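You operate a simulated robot arm through the tools that you are given. There is no shell and no other tool. Be economical: measure what you need, move in short steps, check, and stop when the job is done.

You run a simulated robot arm. Do the job below in one go: nothing can be reset, and whatever is moved stays where it is left.

## Task
Wipe the dust off the goggles on the stand with the cloth pad.
Fine: the pad lies in the teal tray; damp it on the sponge first; pad back in, lid shut. What is to be rubbed or washed off counts as gone when no trace of it is left.

Only the result counts: the job must be done as asked and must still hold three seconds after the hand-in. Knocking over, shifting, dropping, spilling or breaking anything else fails it. A push-on lid holds only when it is set on centred and level and pressed home; a screw cap is set on level and turned clockwise until tight. Flat cloth is picked up by pressing the open fingertips on it (5 to 10 N) and closing them slowly along it; thin cloth reads only 2 to 8 mm in the jaws.

## Robot
A 7-joint arm with a two-finger parallel gripper, fixed in place. Base frame: the origin is at the foot of the arm, x ahead of it, y to its left, z up; the work surface is at about z = 0. Units: mm, rad, N and s.
With the tool pointing down near the work surface it reaches from about 220 to 580 mm from the base axis. Its first joint turns from -1.152 to 1.152 rad. Payload 2.5 kg.
The TCP is the grasp point between the finger pads, 23 mm short of the fingertips. In the tool frame z runs along the fingers and y along their closing line. The gripper opens to 94 mm. The fingers are 38 mm wide and 10 mm thick; the gripper's body (54 by 96 mm) begins 39 mm behind the TCP.
Orientation is told as [roll, pitch, yaw] about the base's x, y, z axes, in that order, counted from this pose: with the fingers straight down and closing along the base's y, the tool's x points along the base's -x, its y along +y and its z along -z.

## Interface
- The arm moves only by the tool drive_tool. Its argument "plan" is a list of rows, each a list of 3 entries, a list of its own where there are three numbers: the shift along the base's x, y, z in units of 40 mm (1.0 is 40 mm), then the turn, a rotation vector about the base's x, y, z in units of 5 degrees (1.0 is 5 degrees), then the finger opening in cm, from 0 to 9.4. In form: [[[dx, dy, dz], [rx, ry, rz], hand], ...]. A call has 1 to 12 rows; each row shifts and turns the commanded pose from where the row before left it. A call with a number of a shift or a turn outside -1 to 1 is refused whole. A row lasts 0.2 s, in which the tool goes at most 50 mm and 0.15 rad; a call with a longer step from one row to the next is refused whole, and so is a gripper value outside its range. Where a pose cannot be reached the arm comes as near as it can. A force on the tool above 60 N (or 10 N above the force at the start of the call, whichever is more), or a blocked arm, ends the call early, and 0.2 s more pass. Each finger travels about 108 mm/s and halts on what it meets, pressing with about 29 N; the grip force reading is that of the motor and also rises with nothing between the fingers. The clock runs only during rows and for 0.2 s after the last one: add rows that do not move to give the fingers time. The reply holds the time, the measured pose of the TCP, the force on the tool along the base axes, the opening and the grip force, in the units named above and with some noise, with the torque about the TCP (base axes, N m) and any sound that the robot's microphone picked up.
- Cameras (640 x 400 px; columns grow to the right, rows downward): "scene" is fixed at [101.2, -411.2, 552.5]; the picture's right is [0.93, -0.36, 0.00], its down [-0.20, -0.52, -0.83] and it looks along [0.30, 0.78, -0.56] (base axes); focal length 346 px, centre (320, 200). "wrist" rides on the gripper at [86, 16, -74] in the tool frame; the picture's right is [-0.18, 0.98, 0.00], its down [-0.58, -0.11, -0.81] and it looks along [-0.79, -0.15, 0.59] (tool axes); focal length 243 px, centre (320, 200). There is no depth. A picture from a camera that has moved, and an enlarged one, comes with that camera's place and axes in the base frame and with its lens. The place of the scene camera against the robot may be out by one fixed shift of up to 18 mm in any direction.
- get_image(camera): a new picture of that camera. No time passes.
- close_up(camera, box): a new picture of the part [left, top, right, bottom] of that camera's present view, enlarged. No time passes.
- hand_in(): hands the job in; it is judged then, once.

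Work in short steps. Places have to be worked out from the pictures, the camera data and where the tool is seen: move nearer, look again, correct. Check each grasp and each placing, and mend what went wrong. You have 120 turns and 84 pictures in all, those below and enlarged ones among them. Open the gripper and draw the arm clear of the work before you hand the job in, unless the task says otherwise; then end with one line.

The tools are called by a JSON object that holds its "api" and its "payload". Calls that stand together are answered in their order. drive_tool: Moves the arm, as the interface text tells. Its arguments: {"type":"object","properties":{"plan":{"type":"array"}},"required":["plan"]} The other tools are called the same way: get_image (camera) takes a picture; close_up (camera, box) takes an enlarged picture of a part of a camera's view; hand_in () hands the job in.

At the start:

```text
time_s: 0.0
tool_pos: [346.0, 116.6, 340.3]
tcp_rot: [0.002, 0.002, 0.0]
ft_force: [0.2, -0.8, 0.0]
torque: [0.02, 0.0, -0.02]
finger_gap: 94.1
grasp_force: 0.0
```

scene: 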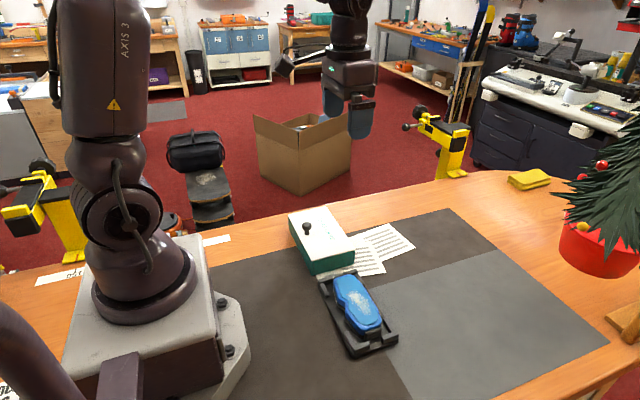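
wrist: 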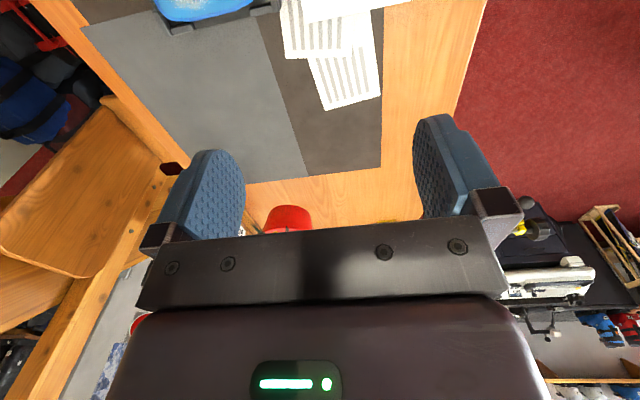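

I see a teal tray with a white knobbed lid, the blue goggles on a black stand, and a yellow sponge at the right. I'll enlarge these areas.

{"api": "close_up", "payload": {"camera": "scene", "box": [270, 190, 430, 290]}}

{"api": "close_up", "payload": {"camera": "scene", "box": [300, 260, 420, 370]}}

{"api": "close_up", "payload": {"camera": "scene", "box": [480, 140, 640, 240]}}

```text
4.00 times, centred on (350, 240) of scene
camera zoom: at [101.2, -411.2, 552.5], right [0.93, -0.36, 0.0], down [-0.2, -0.52, -0.83], along [0.3, 0.78, -0.56], focal length 1384 px, centre (200, 40)
```

zoom: 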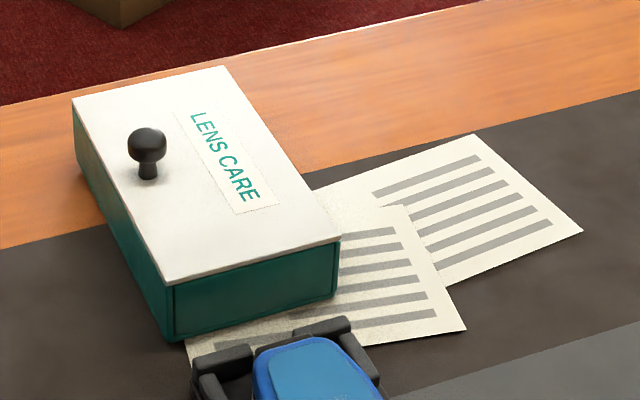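

```text
3.64 times, centred on (360, 315) of scene
camera zoom: at [101.2, -411.2, 552.5], right [0.93, -0.36, 0.0], down [-0.2, -0.52, -0.83], along [0.3, 0.78, -0.56], focal length 1258 px, centre (174, -218)
```

zoom: 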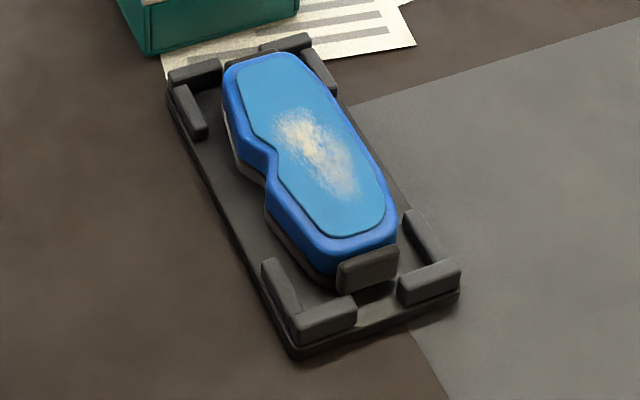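

```text
4.00 times, centred on (560, 190) of scene
camera zoom: at [101.2, -411.2, 552.5], right [0.93, -0.36, 0.0], down [-0.2, -0.52, -0.83], along [0.3, 0.78, -0.56], focal length 1384 px, centre (-640, 240)
```

zoom: 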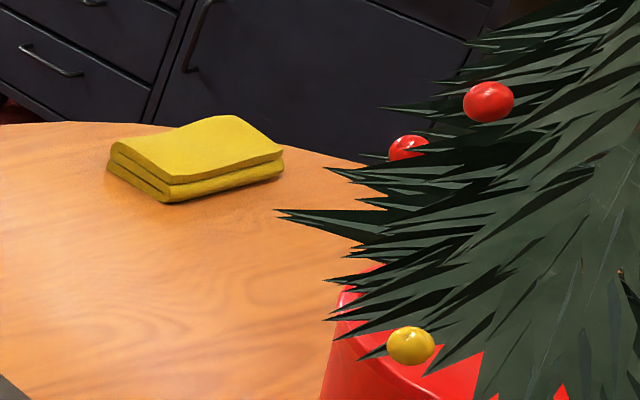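

The yellow item looks like a folded duster, so the sponge is probably inside the tray. I estimate the tray at x 276–378, y 94–270, with the lid top at about z 40 and the knob near (297,182,59). I'll move above the knob and check with the wrist camera.

{"api": "drive_tool", "payload": {"plan": [[[-0.2, 0.27, -0.75], [0, 0, 0], 9.4], [[-0.2, 0.27, -0.75], [0, 0, 0], 9.4], [[-0.2, 0.27, -0.75], [0, 0, 0], 9.4], [[-0.2, 0.27, -0.75], [0, 0, 0], 9.4], [[-0.2, 0.27, -0.75], [0, 0, 0], 9.4], [[-0.2, 0.27, -0.75], [0, 0, 0], 7]]}}

{"api": "get_image", "payload": {"camera": "wrist"}}

{"api": "get_image", "payload": {"camera": "scene"}}

```text
time_s: 1.4
tool_pos: [298.0, 181.7, 160.0]
tcp_rot: [0.0, 0.0, -0.002]
ft_force: [-0.1, 1.2, -0.3]
torque: [0.02, -0.02, 0.01]
finger_gap: 70.2
grasp_force: 0.1
```

```text
78 pictures are left
camera wrist: at [212.0, 197.8, 233.7], right [0.18, 0.98, 0.0], down [0.58, -0.11, 0.81], along [0.79, -0.15, -0.59], focal length 243 px, centre (320, 200)
```

wrist: 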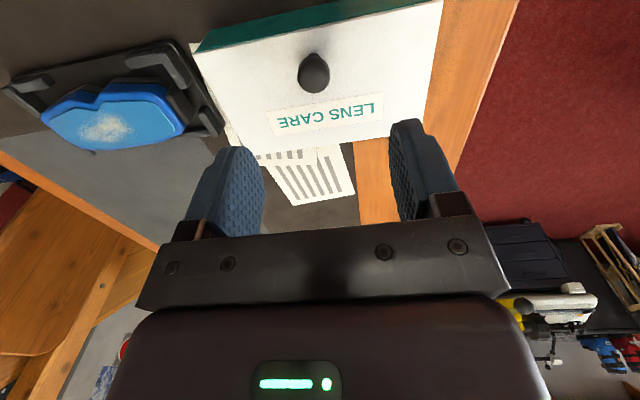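

```text
77 pictures are left
```

scene: 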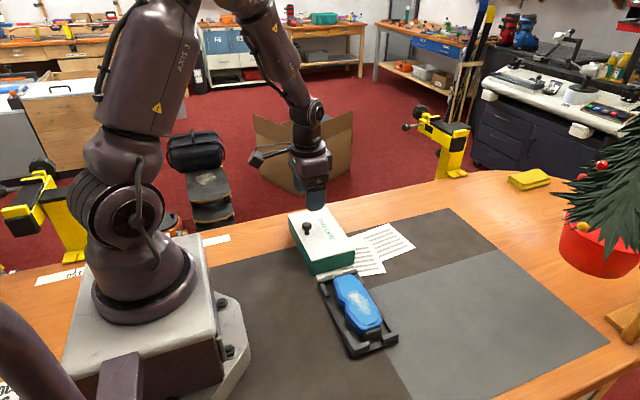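

The wrist ray puts the knob near (294.5,178). I'll correct for that, go down to just above the knob and look again.

{"api": "drive_tool", "payload": {"plan": [[[-0.09, -0.09, -0.75], [0, 0, 0], 7], [[0, 0, -0.6], [0, 0, 0], 7]]}}

{"api": "get_image", "payload": {"camera": "wrist"}}

{"api": "close_up", "payload": {"camera": "scene", "box": [270, 170, 430, 270]}}

```text
time_s: 2.0
tool_pos: [293.6, 177.3, 104.4]
tcp_rot: [-0.001, 0.0, 0.001]
ft_force: [0.3, -0.1, 0.0]
torque: [0.02, -0.03, -0.03]
finger_gap: 69.8
grasp_force: 0.0
```

```text
76 pictures are left
camera wrist: at [207.9, 194.2, 179.1], right [0.18, 0.98, 0.0], down [0.58, -0.11, 0.81], along [0.79, -0.15, -0.59], focal length 243 px, centre (320, 200)
```

wrist: 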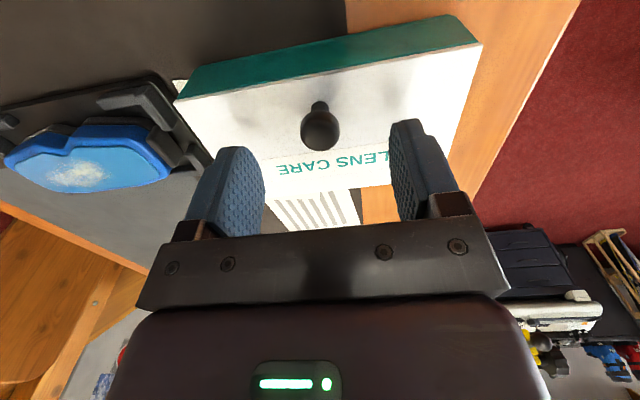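

```text
4.00 times, centred on (350, 220) of scene
camera zoom: at [101.2, -411.2, 552.5], right [0.93, -0.36, 0.0], down [-0.2, -0.52, -0.83], along [0.3, 0.78, -0.56], focal length 1384 px, centre (200, 120)
```

zoom: 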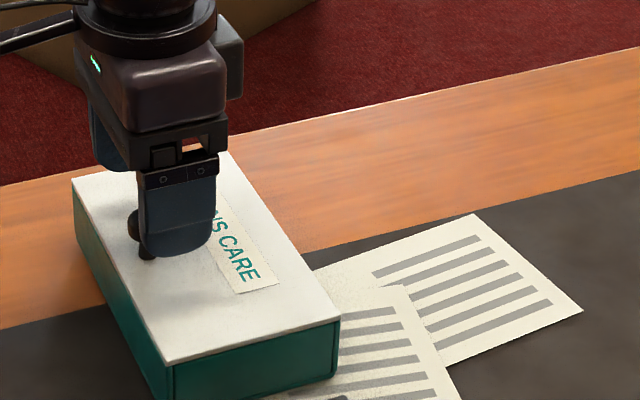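

Triangulating both wrist views gives the knob ball at about (291,178.5,70) with the lid top at z 44. I'll go down around it and close gently.

{"api": "drive_tool", "payload": {"plan": [[[-0.06, 0.03, -0.4], [0, 0, 0], 7], [[0, 0, -0.36], [0, 0, 0], 5], [[0, 0, 0], [0, 0, 0], 3.6]]}}

{"api": "get_image", "payload": {"camera": "wrist"}}

{"api": "close_up", "payload": {"camera": "scene", "box": [270, 180, 350, 260]}}

```text
time_s: 2.8
tool_pos: [292.7, 178.7, 75.3]
tcp_rot: [0.001, -0.001, -0.002]
ft_force: [0.9, -0.7, -0.1]
torque: [-0.02, -0.04, -0.02]
finger_gap: 36.2
grasp_force: 0.0
```

```text
74 pictures are left
camera wrist: at [206.3, 196.0, 149.5], right [0.18, 0.98, 0.0], down [0.58, -0.11, 0.81], along [0.79, -0.15, -0.59], focal length 243 px, centre (320, 200)
```

wrist: 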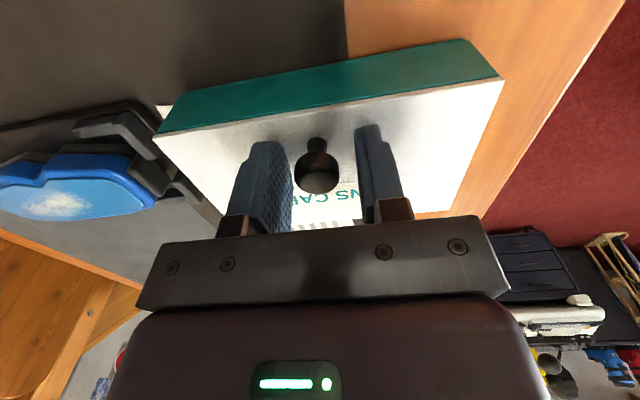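

```text
5.00 times, centred on (310, 220) of scene
camera zoom: at [101.2, -411.2, 552.5], right [0.93, -0.36, 0.0], down [-0.2, -0.52, -0.83], along [0.3, 0.78, -0.56], focal length 1730 px, centre (370, 100)
```

zoom: 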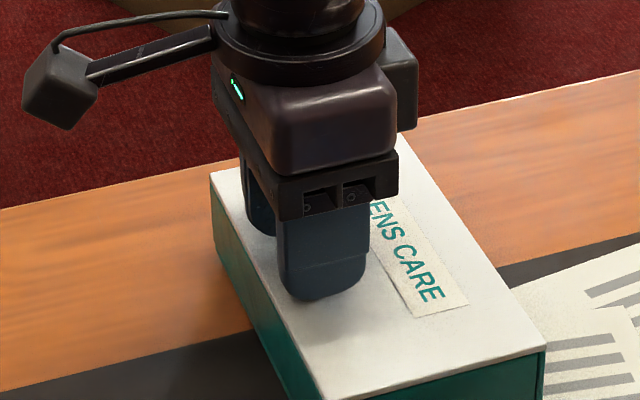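

The knob is centred between the fingers, so I'll close.

{"api": "drive_tool", "payload": {"plan": [[[0, -0.03, -0.05], [0, 0, 0], 2.6], [[0, 0, 0], [0, 0, 0], 1.8], [[0, 0, 0], [0, 0, 0], 1.2], [[0, 0, 0], [0, 0, 0], 1.0]]}}

```text
time_s: 3.8
tool_pos: [292.6, 176.4, 74.0]
tcp_rot: [-0.001, -0.001, -0.002]
ft_force: [-0.5, -3.4, 12.1]
torque: [-0.04, 0.16, -0.04]
finger_gap: 21.6
grasp_force: 29.0
```

It holds on the ball at 21.6 mm. I'll lift a little and watch the force to tell hinged from lift-off.

{"api": "drive_tool", "payload": {"plan": [[[0, 0.03, 0.1], [0, 0, 0], 1.0], [[0, 0, 0.1], [0, 0, 0], 1.0], [[0, 0, 0.1], [0, 0, 0], 1.0]]}}

{"api": "close_up", "payload": {"camera": "scene", "box": [270, 190, 430, 290]}}

```text
time_s: 4.6
tool_pos: [291.7, 178.5, 86.0]
tcp_rot: [-0.003, 0.003, -0.002]
ft_force: [-0.6, -0.1, -15.8]
torque: [0.02, 0.4, -0.03]
finger_gap: 21.1
grasp_force: 29.1
```

```text
4.00 times, centred on (350, 240) of scene
camera zoom: at [101.2, -411.1, 552.6], right [0.93, -0.36, 0.0], down [-0.2, -0.52, -0.83], along [0.3, 0.78, -0.56], focal length 1384 px, centre (200, 40)
```

zoom: 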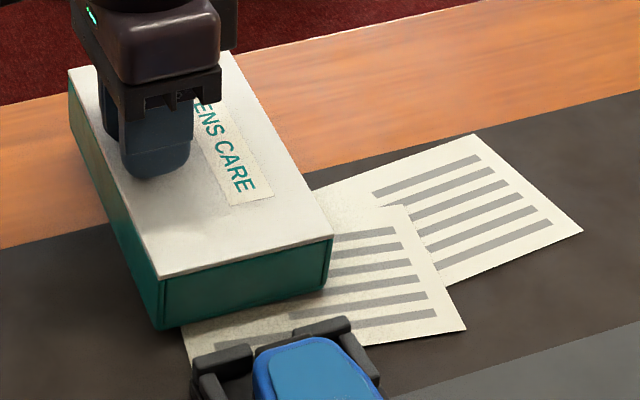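

The box seems to have shifted slightly with the lid, so I'll look closer before doing anything else.

{"api": "get_image", "payload": {"camera": "wrist"}}

{"api": "close_up", "payload": {"camera": "scene", "box": [280, 200, 360, 280]}}

```text
71 pictures are left
camera wrist: at [205.5, 195.9, 159.5], right [0.18, 0.98, 0.0], down [0.58, -0.11, 0.81], along [0.79, -0.15, -0.59], focal length 243 px, centre (320, 200)
```

wrist: 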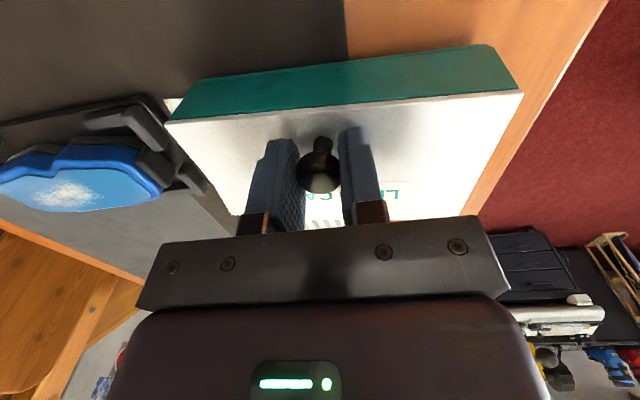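

```text
5.00 times, centred on (320, 240) of scene
camera zoom: at [101.2, -411.1, 552.6], right [0.93, -0.36, 0.0], down [-0.2, -0.52, -0.83], along [0.3, 0.78, -0.56], focal length 1730 px, centre (320, 0)
```

zoom: 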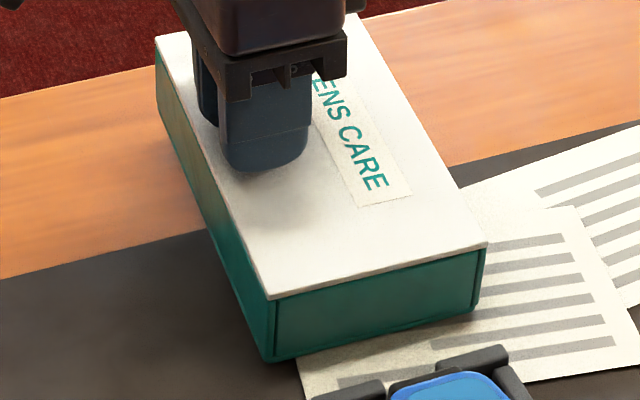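

The whole box came up on the robot side with no gap under the lid, so this lid doesn't come off with a straight pull. I'll set it back down gently and inspect the lid construction.

{"api": "drive_tool", "payload": {"plan": [[[0, 0, -0.1], [0, 0, 0], 1.0], [[0, 0, -0.1], [0, 0, 0], 1.0], [[0, 0, -0.08], [0, 0, 0], 1.0]]}}

{"api": "close_up", "payload": {"camera": "scene", "box": [270, 190, 430, 290]}}

```text
time_s: 5.4
tool_pos: [294.5, 180.6, 76.8]
tcp_rot: [0.0, -0.005, -0.002]
ft_force: [-0.9, -4.4, 26.2]
torque: [-0.07, 0.31, -0.01]
finger_gap: 21.2
grasp_force: 29.1
```

```text
4.00 times, centred on (350, 240) of scene
camera zoom: at [101.1, -411.2, 552.5], right [0.93, -0.36, 0.0], down [-0.2, -0.52, -0.83], along [0.3, 0.78, -0.56], focal length 1384 px, centre (200, 40)
```

zoom: 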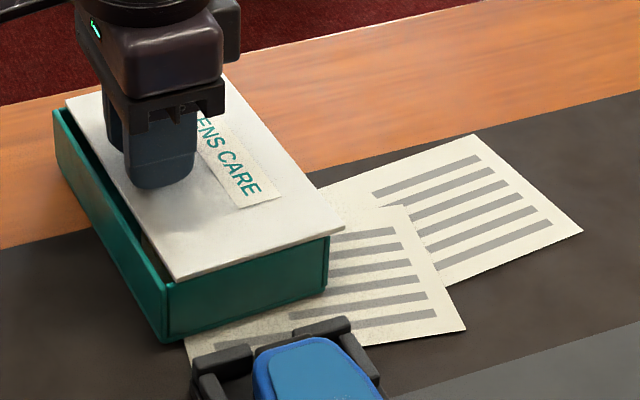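

The box is down again, about 8 mm nearer, and the lid has popped loose, so it is a push-on lid. I'll lift the lid clear.

{"api": "drive_tool", "payload": {"plan": [[[0, 0, 0.15], [0, 0, 0], 1.0], [[0, 0, 0.3], [0, 0, 0], 1.0], [[0, 0, 0.5], [0, 0, 0], 1.0], [[0, 0, 0.75], [0, 0, 0], 1.0], [[0, 0, 0.75], [0, 0, 0], 1.0]]}}

{"api": "get_image", "payload": {"camera": "scene"}}

{"api": "get_image", "payload": {"camera": "wrist"}}

```text
time_s: 6.6
tool_pos: [290.0, 179.0, 172.9]
tcp_rot: [-0.001, 0.0, 0.0]
ft_force: [0.4, 0.9, 0.8]
torque: [-0.01, 0.01, 0.0]
finger_gap: 10.0
grasp_force: 0.1
```

```text
68 pictures are left
```

scene: 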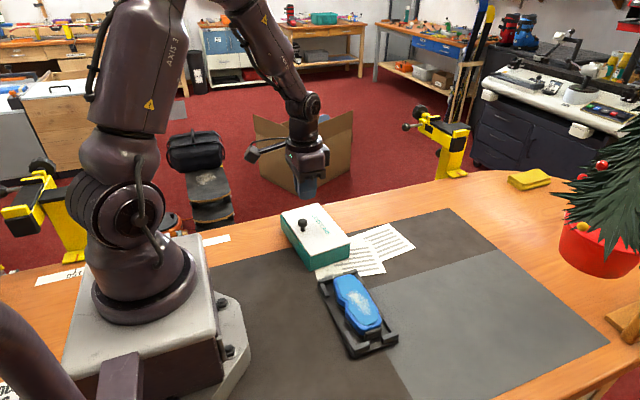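

```text
67 pictures are left
camera wrist: at [205.1, 195.6, 246.5], right [0.18, 0.98, 0.0], down [0.58, -0.11, 0.81], along [0.79, -0.15, -0.59], focal length 243 px, centre (320, 200)
```

wrist: 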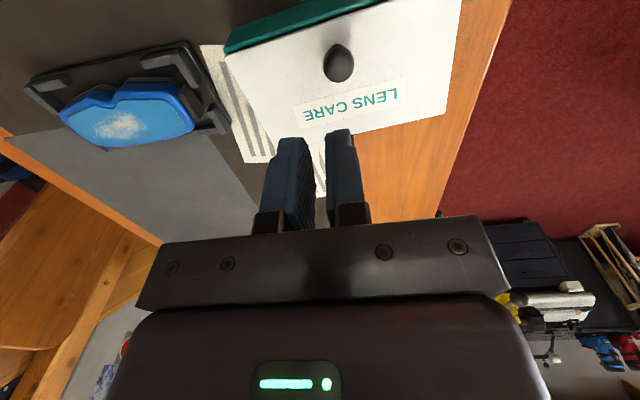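

The knob slipped from the fingers. I'll check how the lid and box lie now.

{"api": "close_up", "payload": {"camera": "scene", "box": [265, 190, 395, 290]}}

{"api": "close_up", "payload": {"camera": "wrist", "box": [200, 0, 480, 175]}}

```text
4.00 times, centred on (330, 240) of scene
camera zoom: at [101.2, -411.2, 552.5], right [0.93, -0.36, 0.0], down [-0.2, -0.52, -0.83], along [0.3, 0.78, -0.56], focal length 1384 px, centre (280, 40)
```

zoom: 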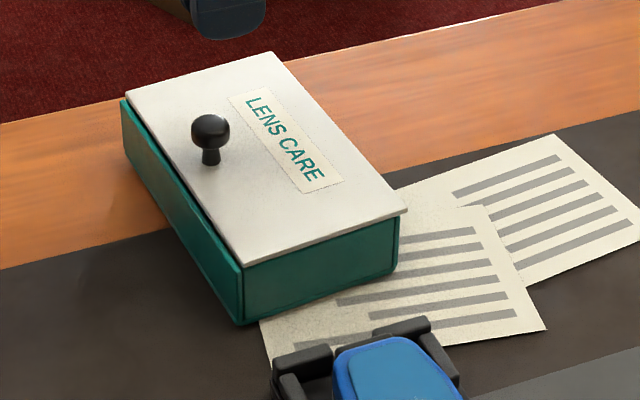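

```text
2.29 times, centred on (340, 88) of wrist
camera zoom: at [205.1, 195.6, 246.5], right [0.18, 0.98, 0.0], down [0.58, -0.11, 0.81], along [0.79, -0.15, -0.59], focal length 555 px, centre (274, 457)
```

zoom: 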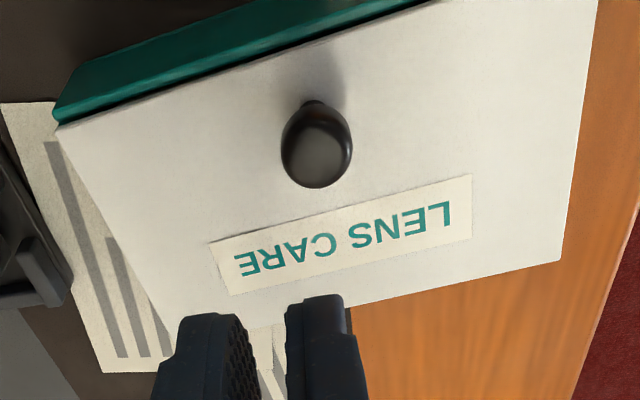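

The lid lies loose, about 8 mm off and level, with the box slightly yawed. The knob is now near (285,192,68). I'll go back above it with the fingers open and verify.

{"api": "drive_tool", "payload": {"plan": [[[-0.12, 0.32, 0], [0, 0, 0], 5], [[0, 0, -0.8], [0, 0, 0], 5], [[0, 0, -0.75], [0, 0, 0], 5], [[0, 0, 0], [0, 0, 0], 5]]}}

{"api": "get_image", "payload": {"camera": "wrist"}}

```text
time_s: 7.6
tool_pos: [287.1, 191.0, 110.1]
tcp_rot: [0.001, -0.001, 0.0]
ft_force: [0.4, -0.2, 0.4]
torque: [-0.03, -0.03, 0.03]
finger_gap: 49.9
grasp_force: 0.1
```

```text
64 pictures are left
camera wrist: at [200.8, 208.4, 184.2], right [0.18, 0.98, 0.0], down [0.58, -0.11, 0.81], along [0.79, -0.15, -0.59], focal length 243 px, centre (320, 200)
```

wrist: 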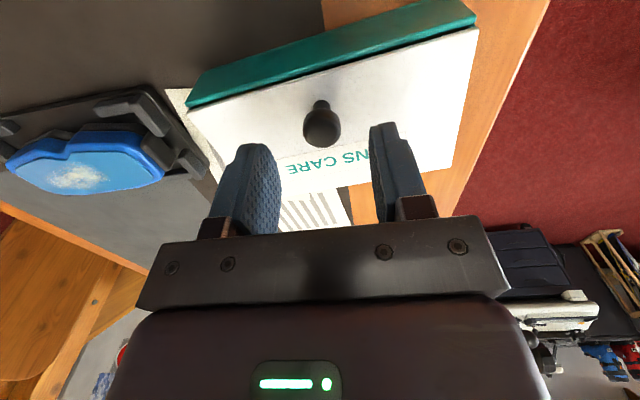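

The knob is at about (287,193). I'll nudge y by 2 mm, go down to z 73 and grip.

{"api": "drive_tool", "payload": {"plan": [[[0, 0.05, -0.5], [0, 0, 0], 5], [[0, 0, -0.4], [0, 0, 0], 4], [[0, 0, 0], [0, 0, 0], 3], [[0, 0, 0], [0, 0, 0], 2.2], [[0, 0, 0], [0, 0, 0], 1.0], [[0, 0, 0], [0, 0, 0], 0.5], [[0, 0, 0], [0, 0, 0], 0.0]]}}

{"api": "get_image", "payload": {"camera": "wrist"}}

```text
time_s: 9.2
tool_pos: [286.2, 194.0, 74.9]
tcp_rot: [0.0, 0.001, -0.003]
ft_force: [0.9, -8.3, -0.1]
torque: [-0.09, 0.04, -0.16]
finger_gap: 21.3
grasp_force: 29.4
```

```text
63 pictures are left
camera wrist: at [200.6, 210.3, 148.6], right [0.19, 0.98, 0.0], down [0.58, -0.11, 0.81], along [0.79, -0.15, -0.59], focal length 243 px, centre (320, 200)
```

wrist: 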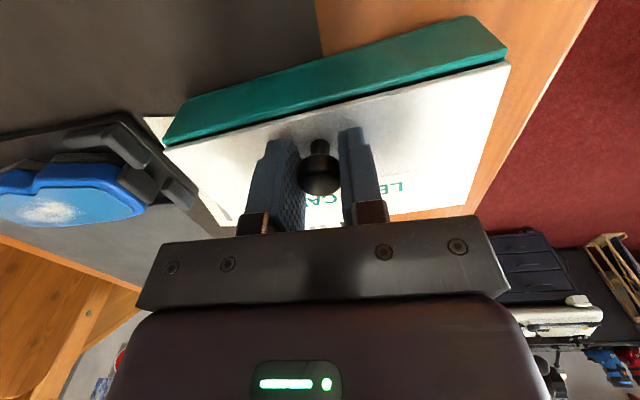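

It is gripped with a side load of about 8 N, so I'll relax 1 mm in y and lift slowly.

{"api": "drive_tool", "payload": {"plan": [[[0, -0.03, 0.03], [0, 0, 0], 0], [[0, 0, 0.05], [0, 0, 0], 0], [[0, 0, 0.07], [0, 0, 0], 0], [[0, 0, 0.1], [0, 0, 0], 0]]}}

{"api": "get_image", "payload": {"camera": "wrist"}}

{"api": "close_up", "payload": {"camera": "scene", "box": [265, 190, 395, 290]}}

```text
time_s: 10.2
tool_pos: [286.1, 191.6, 84.4]
tcp_rot: [0.0, 0.0, -0.001]
ft_force: [-0.9, -0.1, -16.8]
torque: [0.01, 0.49, 0.05]
finger_gap: 21.1
grasp_force: 28.9
```

```text
62 pictures are left
camera wrist: at [200.7, 209.4, 159.0], right [0.18, 0.98, 0.0], down [0.58, -0.11, 0.81], along [0.79, -0.15, -0.59], focal length 243 px, centre (320, 200)
```

wrist: 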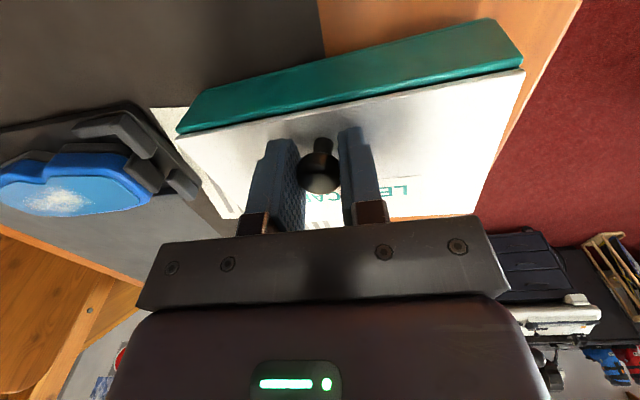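

```text
4.00 times, centred on (330, 240) of scene
camera zoom: at [101.2, -411.1, 552.6], right [0.93, -0.36, 0.0], down [-0.2, -0.52, -0.83], along [0.3, 0.78, -0.56], focal length 1384 px, centre (280, 40)
```

zoom: 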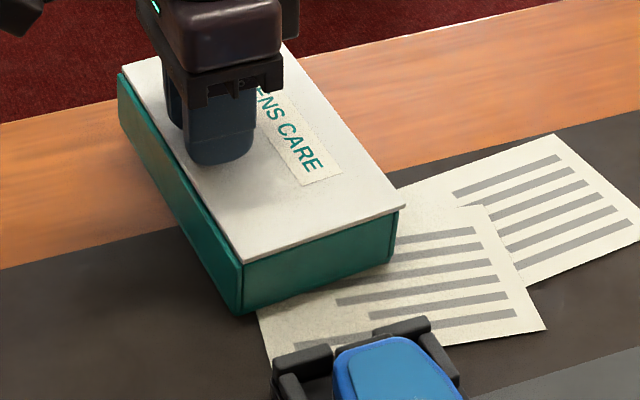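

The lid stays captive while shifted about 8 mm toward +x, so it's a sliding lid running away from the robot. I'll set the box down and slide the knob along +x, following the box's yaw.

{"api": "drive_tool", "payload": {"plan": [[[0, 0, -0.08], [0, 0, 0], 0], [[0, 0, -0.08], [0, 0, 0], 0], [[0, 0, -0.06], [0, 0, 0], 0]]}}

{"api": "close_up", "payload": {"camera": "scene", "box": [265, 190, 395, 290]}}

```text
time_s: 11.0
tool_pos: [288.0, 192.0, 75.6]
tcp_rot: [0.003, -0.005, -0.003]
ft_force: [0.5, 0.8, 9.8]
torque: [0.0, -0.47, 0.0]
finger_gap: 21.4
grasp_force: 29.0
```

```text
4.00 times, centred on (330, 240) of scene
camera zoom: at [101.1, -411.2, 552.5], right [0.93, -0.36, 0.0], down [-0.2, -0.52, -0.83], along [0.3, 0.78, -0.56], focal length 1384 px, centre (280, 40)
```

zoom: 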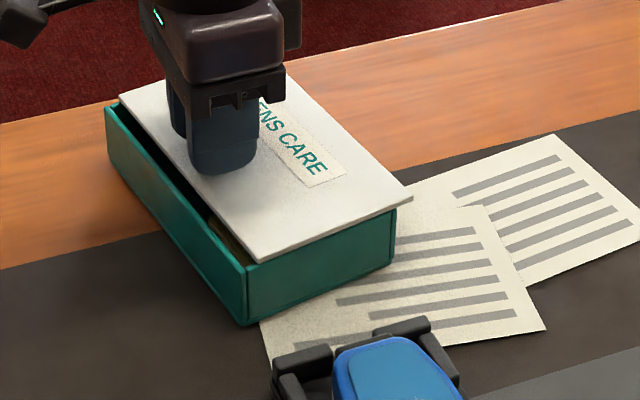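

That confirms it: the gap on the robot side has grown. I'll slide it further along +x.

{"api": "drive_tool", "payload": {"plan": [[[0.15, 0.012, 0.02], [0, 0, 0], 0], [[0.2, 0.016, 0], [0, 0, 0], 0], [[0.2, 0.016, 0], [0, 0, 0], 0], [[0.2, 0.016, 0], [0, 0, 0], 0]]}}

{"api": "close_up", "payload": {"camera": "scene", "box": [265, 190, 395, 290]}}

{"api": "get_image", "payload": {"camera": "wrist"}}

```text
time_s: 12.0
tool_pos: [317.8, 196.2, 78.3]
tcp_rot: [0.0, -0.001, 0.0]
ft_force: [-1.9, 10.0, 4.0]
torque: [0.07, -0.05, -0.02]
finger_gap: 21.1
grasp_force: 29.4
```

```text
4.00 times, centred on (330, 240) of scene
camera zoom: at [101.2, -411.2, 552.5], right [0.93, -0.36, 0.0], down [-0.2, -0.52, -0.83], along [0.3, 0.78, -0.56], focal length 1384 px, centre (280, 40)
```

zoom: 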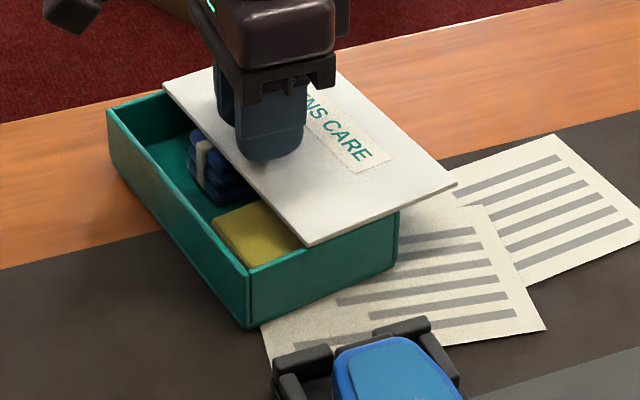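

```text
58 pictures are left
camera wrist: at [231.4, 212.3, 151.1], right [0.18, 0.98, 0.0], down [0.58, -0.11, 0.81], along [0.79, -0.15, -0.59], focal length 243 px, centre (320, 200)
```

wrist: 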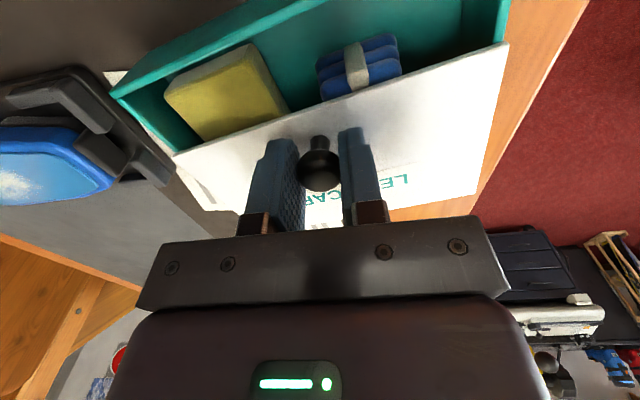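

The sponge (yellow) and the banded blue pad are visible inside. I'll slide the lid further while holding it, backing off the side load in y.

{"api": "drive_tool", "payload": {"plan": [[[0.1, -0.03, 0], [0, 0, 0], 0], [[0.2, 0.01, 0], [0, 0, 0], 0], [[0.2, 0.01, 0], [0, 0, 0], 0], [[0.2, 0.01, 0], [0, 0, 0], 0]]}}

{"api": "close_up", "payload": {"camera": "scene", "box": [265, 190, 395, 290]}}

```text
time_s: 13.0
tool_pos: [345.4, 196.1, 76.9]
tcp_rot: [0.0, 0.001, -0.001]
ft_force: [-1.9, 9.9, 5.0]
torque: [0.08, -0.16, -0.05]
finger_gap: 21.3
grasp_force: 29.1
```

```text
4.00 times, centred on (330, 240) of scene
camera zoom: at [101.2, -411.2, 552.5], right [0.93, -0.36, 0.0], down [-0.2, -0.52, -0.83], along [0.3, 0.78, -0.56], focal length 1384 px, centre (280, 40)
```

zoom: 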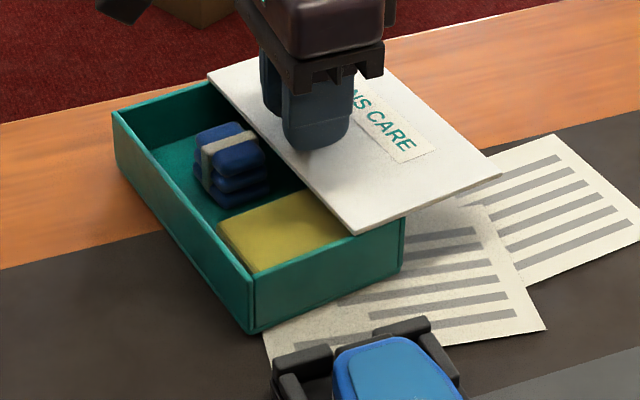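

It is sliding cleanly and still captive. About 25 mm more will give room for the gripper.

{"api": "drive_tool", "payload": {"plan": [[[0.2, 0.01, 0], [0, 0, 0], 0], [[0.2, 0.01, 0], [0, 0, 0], 0], [[0.2, 0.01, 0], [0, 0, 0], 0]]}}

{"api": "close_up", "payload": {"camera": "scene", "box": [265, 190, 395, 290]}}

{"api": "get_image", "payload": {"camera": "wrist"}}

```text
time_s: 13.8
tool_pos: [369.4, 196.6, 76.9]
tcp_rot: [-0.001, -0.001, 0.001]
ft_force: [-8.5, 7.9, 11.3]
torque: [0.08, -0.12, -0.08]
finger_gap: 21.4
grasp_force: 29.2
```

```text
4.00 times, centred on (330, 240) of scene
camera zoom: at [101.1, -411.2, 552.5], right [0.93, -0.36, 0.0], down [-0.2, -0.52, -0.83], along [0.3, 0.78, -0.56], focal length 1384 px, centre (280, 40)
```

zoom: 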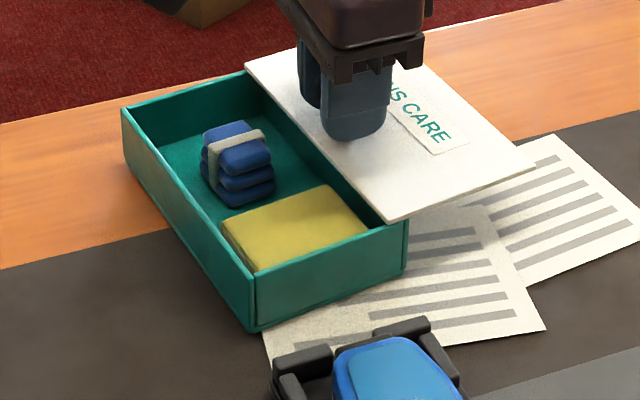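

```text
55 pictures are left
camera wrist: at [283.2, 213.2, 150.5], right [0.18, 0.98, 0.0], down [0.58, -0.11, 0.81], along [0.79, -0.15, -0.59], focal length 243 px, centre (320, 200)
```

wrist: 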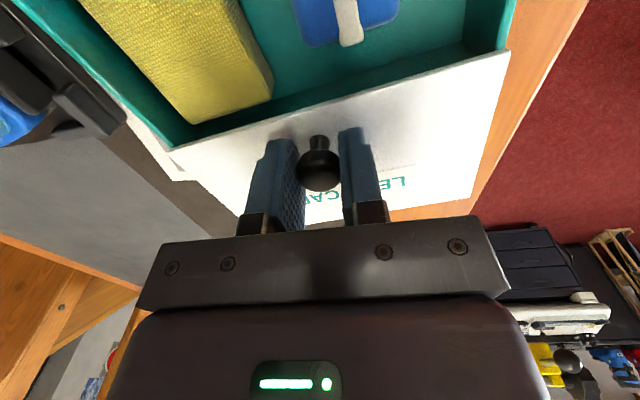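

The lid is nearly fully open and the box is back close to its original place. I'll open the fingers and retreat upward.

{"api": "drive_tool", "payload": {"plan": [[[0, 0, 0], [0, 0, 0], 2.6], [[0, 0, 0], [0, 0, 0], 4], [[0, 0, 0.5], [0, 0, 0], 5], [[0, 0, 0.8], [0, 0, 0], 6], [[-0.9, -0.3, 0.6], [0, 0, 0], 6], [[-0.9, -0.3, 0], [0, 0, 0], 6]]}}

{"api": "get_image", "payload": {"camera": "wrist"}}

{"api": "close_up", "payload": {"camera": "scene", "box": [265, 190, 395, 290]}}

```text
time_s: 15.2
tool_pos: [298.1, 171.6, 153.9]
tcp_rot: [-0.001, 0.0, -0.002]
ft_force: [0.0, -1.0, 0.2]
torque: [-0.02, 0.01, -0.03]
finger_gap: 60.0
grasp_force: 0.0
```

```text
54 pictures are left
camera wrist: at [211.3, 188.7, 227.8], right [0.19, 0.98, 0.0], down [0.58, -0.11, 0.81], along [0.79, -0.15, -0.59], focal length 243 px, centre (320, 200)
```

wrist: 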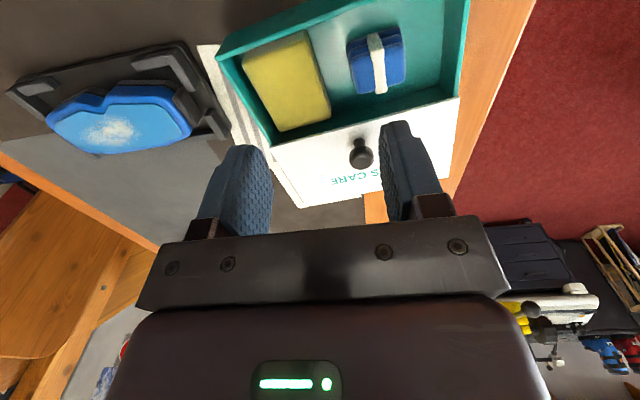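

```text
4.00 times, centred on (330, 240) of scene
camera zoom: at [101.2, -411.2, 552.5], right [0.93, -0.36, 0.0], down [-0.2, -0.52, -0.83], along [0.3, 0.78, -0.56], focal length 1384 px, centre (280, 40)
```

zoom: 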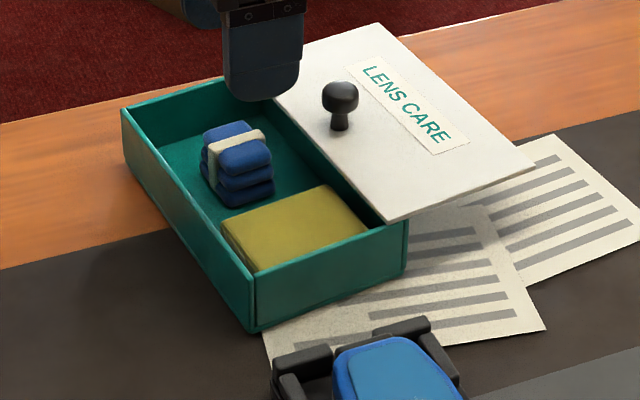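

The lid holds by itself. The pad's top centre is near (304,214,32), a block of about 40–45 mm, with clearance to the sponge and the wall. I'll move above it and check alignment.

{"api": "drive_tool", "payload": {"plan": [[[0.09, 0.53, -0.3], [0, 0, 0], 5.8], [[0.08, 0.53, -0.4], [0, 0, 0], 5.8], [[0, 0, -0.5], [0, 0, 0], 5.8], [[0, 0, 0], [0, 0, 0], 5.8]]}}

{"api": "get_image", "payload": {"camera": "wrist"}}

{"api": "close_up", "payload": {"camera": "scene", "box": [265, 180, 395, 280]}}

```text
time_s: 16.2
tool_pos: [303.8, 214.9, 105.3]
tcp_rot: [-0.001, 0.0, 0.0]
ft_force: [0.1, 0.3, -0.6]
torque: [0.0, 0.02, -0.02]
finger_gap: 57.7
grasp_force: 0.0
```

```text
52 pictures are left
camera wrist: at [218.4, 232.0, 179.2], right [0.18, 0.98, 0.0], down [0.58, -0.11, 0.81], along [0.79, -0.15, -0.59], focal length 243 px, centre (320, 200)
```

wrist: 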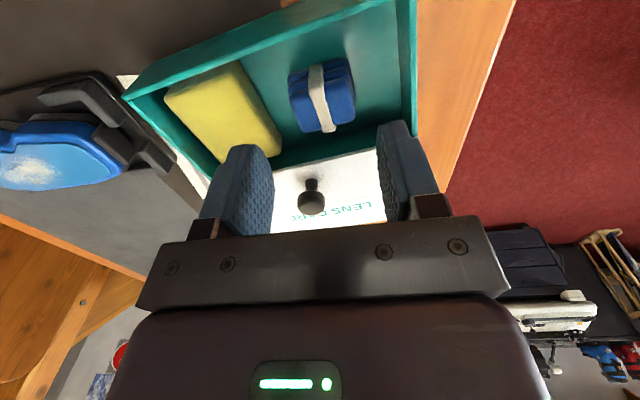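

```text
4.00 times, centred on (330, 230) of scene
camera zoom: at [101.2, -411.2, 552.5], right [0.93, -0.36, 0.0], down [-0.2, -0.52, -0.83], along [0.3, 0.78, -0.56], focal length 1384 px, centre (280, 80)
```

zoom: 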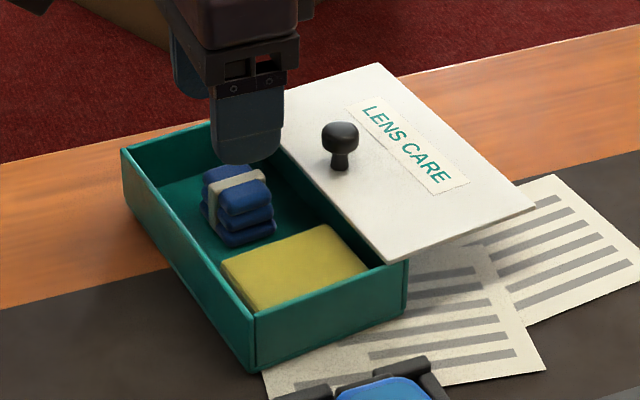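

The pad is at about (305,217), yaw near zero and about 42 mm wide. I'll go straight down to z 40, leaving the lower pad layers below the fingertips, and close.

{"api": "drive_tool", "payload": {"plan": [[[0.03, 0.04, -0.5], [0, 0, 0], 5.8], [[0, 0, -0.6], [0, 0, 0], 5.8], [[0, 0, -0.52], [0, 0, 0], 5.8], [[0, 0, 0], [0, 0, 0], 5.0], [[0, 0, 0], [0, 0, 0], 4.2], [[0, 0, 0], [0, 0, 0], 3.4], [[0, 0, 0], [0, 0, 0], 2.4]]}}

{"api": "close_up", "payload": {"camera": "wrist", "box": [200, 40, 460, 240]}}

{"api": "close_up", "payload": {"camera": "scene", "box": [265, 180, 395, 280]}}

```text
time_s: 17.8
tool_pos: [306.2, 216.8, 39.8]
tcp_rot: [-0.001, 0.0, 0.0]
ft_force: [-1.1, 0.1, -0.7]
torque: [0.02, 0.05, 0.01]
finger_gap: 39.4
grasp_force: 28.8
```

```text
2.00 times, centred on (330, 140) of wrist
camera zoom: at [219.4, 233.0, 113.8], right [0.18, 0.98, 0.0], down [0.58, -0.11, 0.81], along [0.79, -0.15, -0.59], focal length 485 px, centre (300, 320)
```

zoom: 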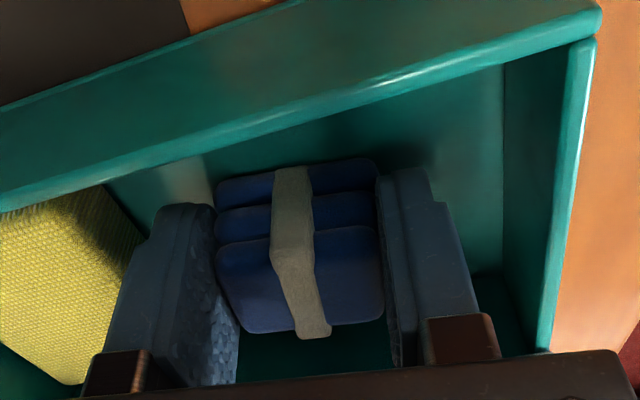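

```text
4.00 times, centred on (330, 230) of scene
camera zoom: at [101.2, -411.2, 552.5], right [0.93, -0.36, 0.0], down [-0.2, -0.52, -0.83], along [0.3, 0.78, -0.56], focal length 1384 px, centre (280, 80)
```

zoom: 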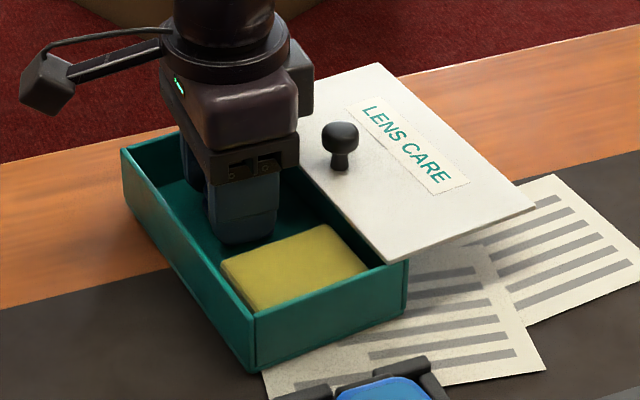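

The pad is gripped at 39.4 mm. I'll lift it and move above the sponge, near (312,143).

{"api": "drive_tool", "payload": {"plan": [[[0, 0, 0.4], [0, 0, 0], 2.4], [[0, 0, 0.8], [0, 0, 0], 2.4], [[0.07, -0.9, 0.1], [0, 0, 0], 2.4], [[0.07, -0.92, 0], [0, 0, 0], 2.4], [[0, 0, 0], [0, 0, 0], 2.4]]}}

{"api": "get_image", "payload": {"camera": "wrist"}}

{"api": "close_up", "payload": {"camera": "scene", "box": [265, 180, 395, 280]}}

```text
time_s: 19.0
tool_pos: [312.1, 141.4, 92.3]
tcp_rot: [0.0, -0.001, -0.001]
ft_force: [0.0, -0.3, 0.0]
torque: [-0.01, 0.02, -0.01]
finger_gap: 39.6
grasp_force: 29.2
```

```text
48 pictures are left
camera wrist: at [225.3, 159.0, 166.6], right [0.18, 0.98, 0.0], down [0.58, -0.11, 0.81], along [0.79, -0.15, -0.59], focal length 243 px, centre (320, 200)
```

wrist: 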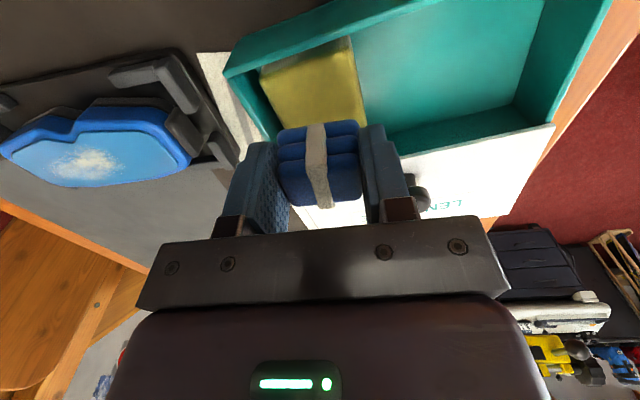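

```text
4.00 times, centred on (330, 230) of scene
camera zoom: at [101.2, -411.2, 552.5], right [0.93, -0.36, 0.0], down [-0.2, -0.52, -0.83], along [0.3, 0.78, -0.56], focal length 1384 px, centre (280, 80)
```

zoom: 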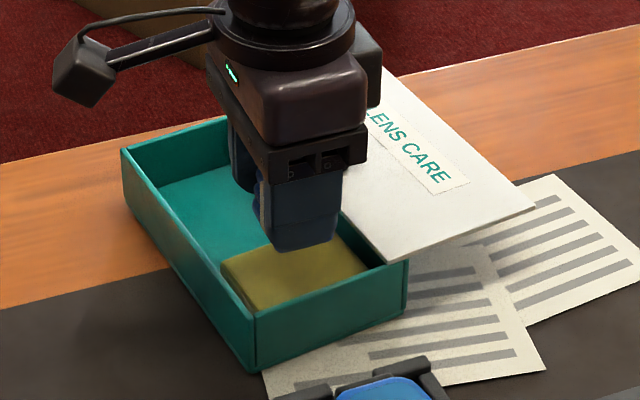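

Pad footprint sits over the sponge. I'll go down until it presses lightly.

{"api": "drive_tool", "payload": {"plan": [[[0, 0, -0.5], [0, 0, 0], 2.4], [[0, 0, -0.15], [0, 0, 0], 2.4], [[0, 0, -0.1], [0, 0, 0], 2.4], [[0, 0, -0.05], [0, 0, 0], 2.4]]}}

```text
time_s: 20.0
tool_pos: [311.0, 143.6, 62.1]
tcp_rot: [-0.003, 0.001, -0.002]
ft_force: [-14.9, -8.2, 55.6]
torque: [-0.2, 0.09, -0.04]
finger_gap: 39.4
grasp_force: 28.9
```

It reads 55 N, which is firm. I'll ease off a little and hold a moment with small dabs.

{"api": "drive_tool", "payload": {"plan": [[[0, 0, 0.06], [0, 0, 0], 2.4], [[0, 0, 0], [0, 0, 0], 2.4], [[0, 0, 0], [0, 0, 0], 2.4], [[0, 0, 0], [0, 0, 0], 2.4]]}}

{"api": "close_up", "payload": {"camera": "scene", "box": [265, 180, 395, 280]}}

```text
time_s: 21.0
tool_pos: [311.5, 144.0, 60.9]
tcp_rot: [-0.001, -0.001, -0.001]
ft_force: [1.8, -1.3, 3.1]
torque: [0.0, -0.1, 0.0]
finger_gap: 39.4
grasp_force: 29.4
```

```text
4.00 times, centred on (330, 230) of scene
camera zoom: at [101.2, -411.2, 552.5], right [0.93, -0.36, 0.0], down [-0.2, -0.52, -0.83], along [0.3, 0.78, -0.56], focal length 1384 px, centre (280, 80)
```

zoom: 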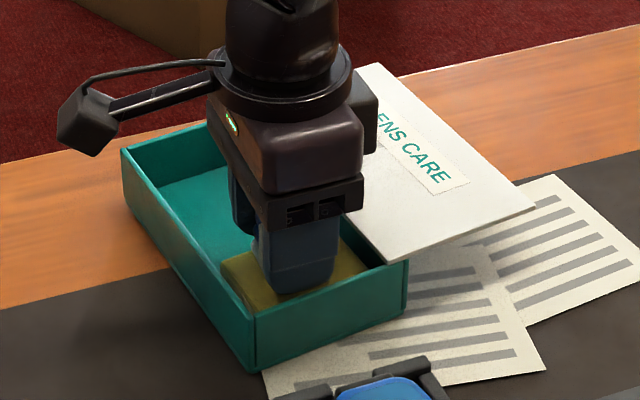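

I'll press to around 15 N for a second, then lift and inspect the pad.

{"api": "drive_tool", "payload": {"plan": [[[0, 0, -0.025], [0, 0, 0], 2.4], [[0, 0, -0.01], [0, 0, 0], 2.4], [[0, 0, 0], [0, 0, 0], 2.4], [[0, 0, 0], [0, 0, 0], 2.4], [[0, 0, 0], [0, 0, 0], 2.4]]}}

{"api": "drive_tool", "payload": {"plan": [[[0, 0, 0.3], [0, 0, 0], 2.4], [[0, 0, 0.8], [0, 0, 0], 2.4], [[0, 0, 0.8], [0, 0, 0], 2.4]]}}

{"api": "close_up", "payload": {"camera": "scene", "box": [265, 160, 395, 260]}}

{"api": "get_image", "payload": {"camera": "wrist"}}

```text
time_s: 22.2
tool_pos: [310.5, 144.6, 62.5]
tcp_rot: [0.002, -0.001, 0.001]
ft_force: [-6.2, -2.7, 43.3]
torque: [-0.11, 0.04, -0.04]
finger_gap: 39.1
grasp_force: 29.2
```

```text
time_s: 23.0
tool_pos: [310.6, 144.3, 135.9]
tcp_rot: [0.0, -0.002, -0.001]
ft_force: [0.9, 0.6, -1.0]
torque: [-0.02, -0.03, 0.01]
finger_gap: 39.4
grasp_force: 28.8
```

```text
4.00 times, centred on (330, 210) of scene
camera zoom: at [101.2, -411.2, 552.5], right [0.93, -0.36, 0.0], down [-0.2, -0.52, -0.83], along [0.3, 0.78, -0.56], focal length 1384 px, centre (280, 160)
```

zoom: 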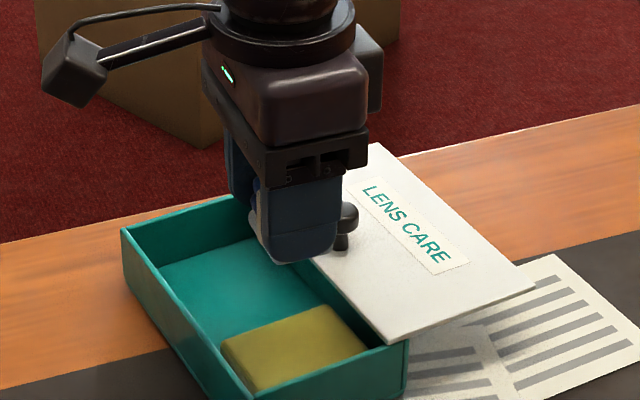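

```text
44 pictures are left
camera wrist: at [224.6, 160.5, 211.2], right [0.18, 0.98, 0.0], down [0.58, -0.11, 0.81], along [0.79, -0.15, -0.59], focal length 243 px, centre (320, 200)
```

wrist: 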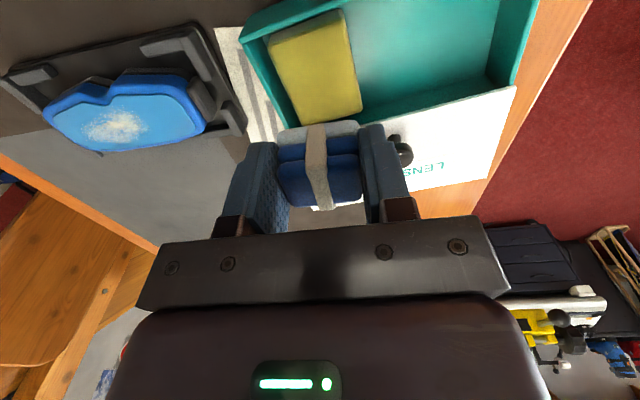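

The bottom layer of the pad looks different now, so I'll zoom in on it.

{"api": "close_up", "payload": {"camera": "wrist", "box": [240, 100, 420, 220]}}

{"api": "close_up", "payload": {"camera": "wrist", "box": [0, 10, 260, 170]}}

```text
3.33 times, centred on (330, 160) of wrist
camera zoom: at [224.6, 160.5, 211.2], right [0.18, 0.98, 0.0], down [0.58, -0.11, 0.81], along [0.79, -0.15, -0.59], focal length 809 px, centre (287, 333)
```

zoom: 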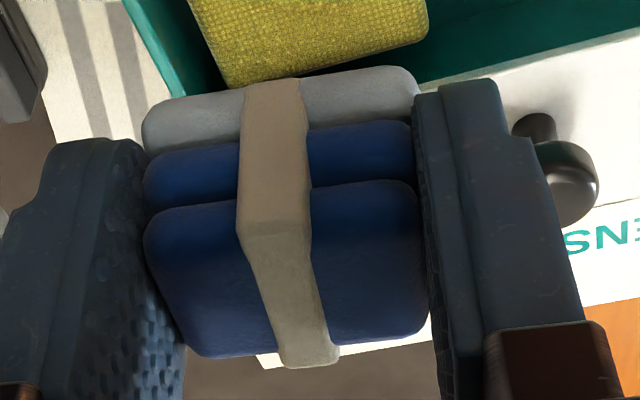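

```text
2.46 times, centred on (130, 90) of wrist
camera zoom: at [224.6, 160.5, 211.2], right [0.18, 0.98, 0.0], down [0.58, -0.11, 0.81], along [0.79, -0.15, -0.59], focal length 597 px, centre (788, 471)
```

zoom: 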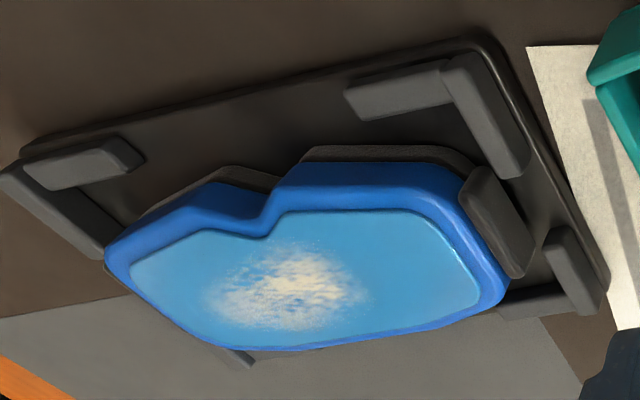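

The pale bottom layer shows the pad is damp. The lens seems about 35–40 mm up and maybe tilted, so I'll move over toward the goggles at a safe height and look from closer.

{"api": "drive_tool", "payload": {"plan": [[[-0.03, -1.0, 0.1], [0, 0, 0], 2.4], [[-0.03, -1.0, 0], [0, 0, 0], 2.4], [[-0.03, -1.0, 0], [0, 0, 0], 2.4], [[-0.03, -0.85, 0], [0, 0, 0], 2.4], [[0, 0, 0], [0, 0, 0], 2.4]]}}

{"api": "close_up", "payload": {"camera": "wrist", "box": [160, 0, 480, 200]}}

```text
time_s: 24.2
tool_pos: [307.3, -11.9, 139.9]
tcp_rot: [0.0, 0.0, -0.001]
ft_force: [-0.2, 0.1, -0.9]
torque: [-0.04, -0.03, -0.03]
finger_gap: 39.5
grasp_force: 29.5
```

```text
2.00 times, centred on (320, 100) of wrist
camera zoom: at [220.5, 5.4, 214.6], right [0.18, 0.98, 0.0], down [0.58, -0.11, 0.81], along [0.79, -0.15, -0.59], focal length 485 px, centre (320, 400)
```

zoom: 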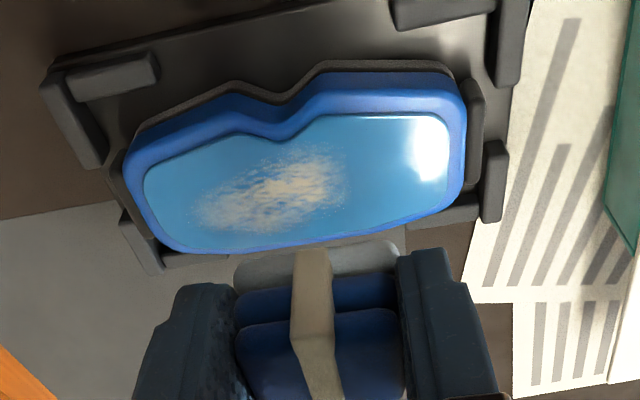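

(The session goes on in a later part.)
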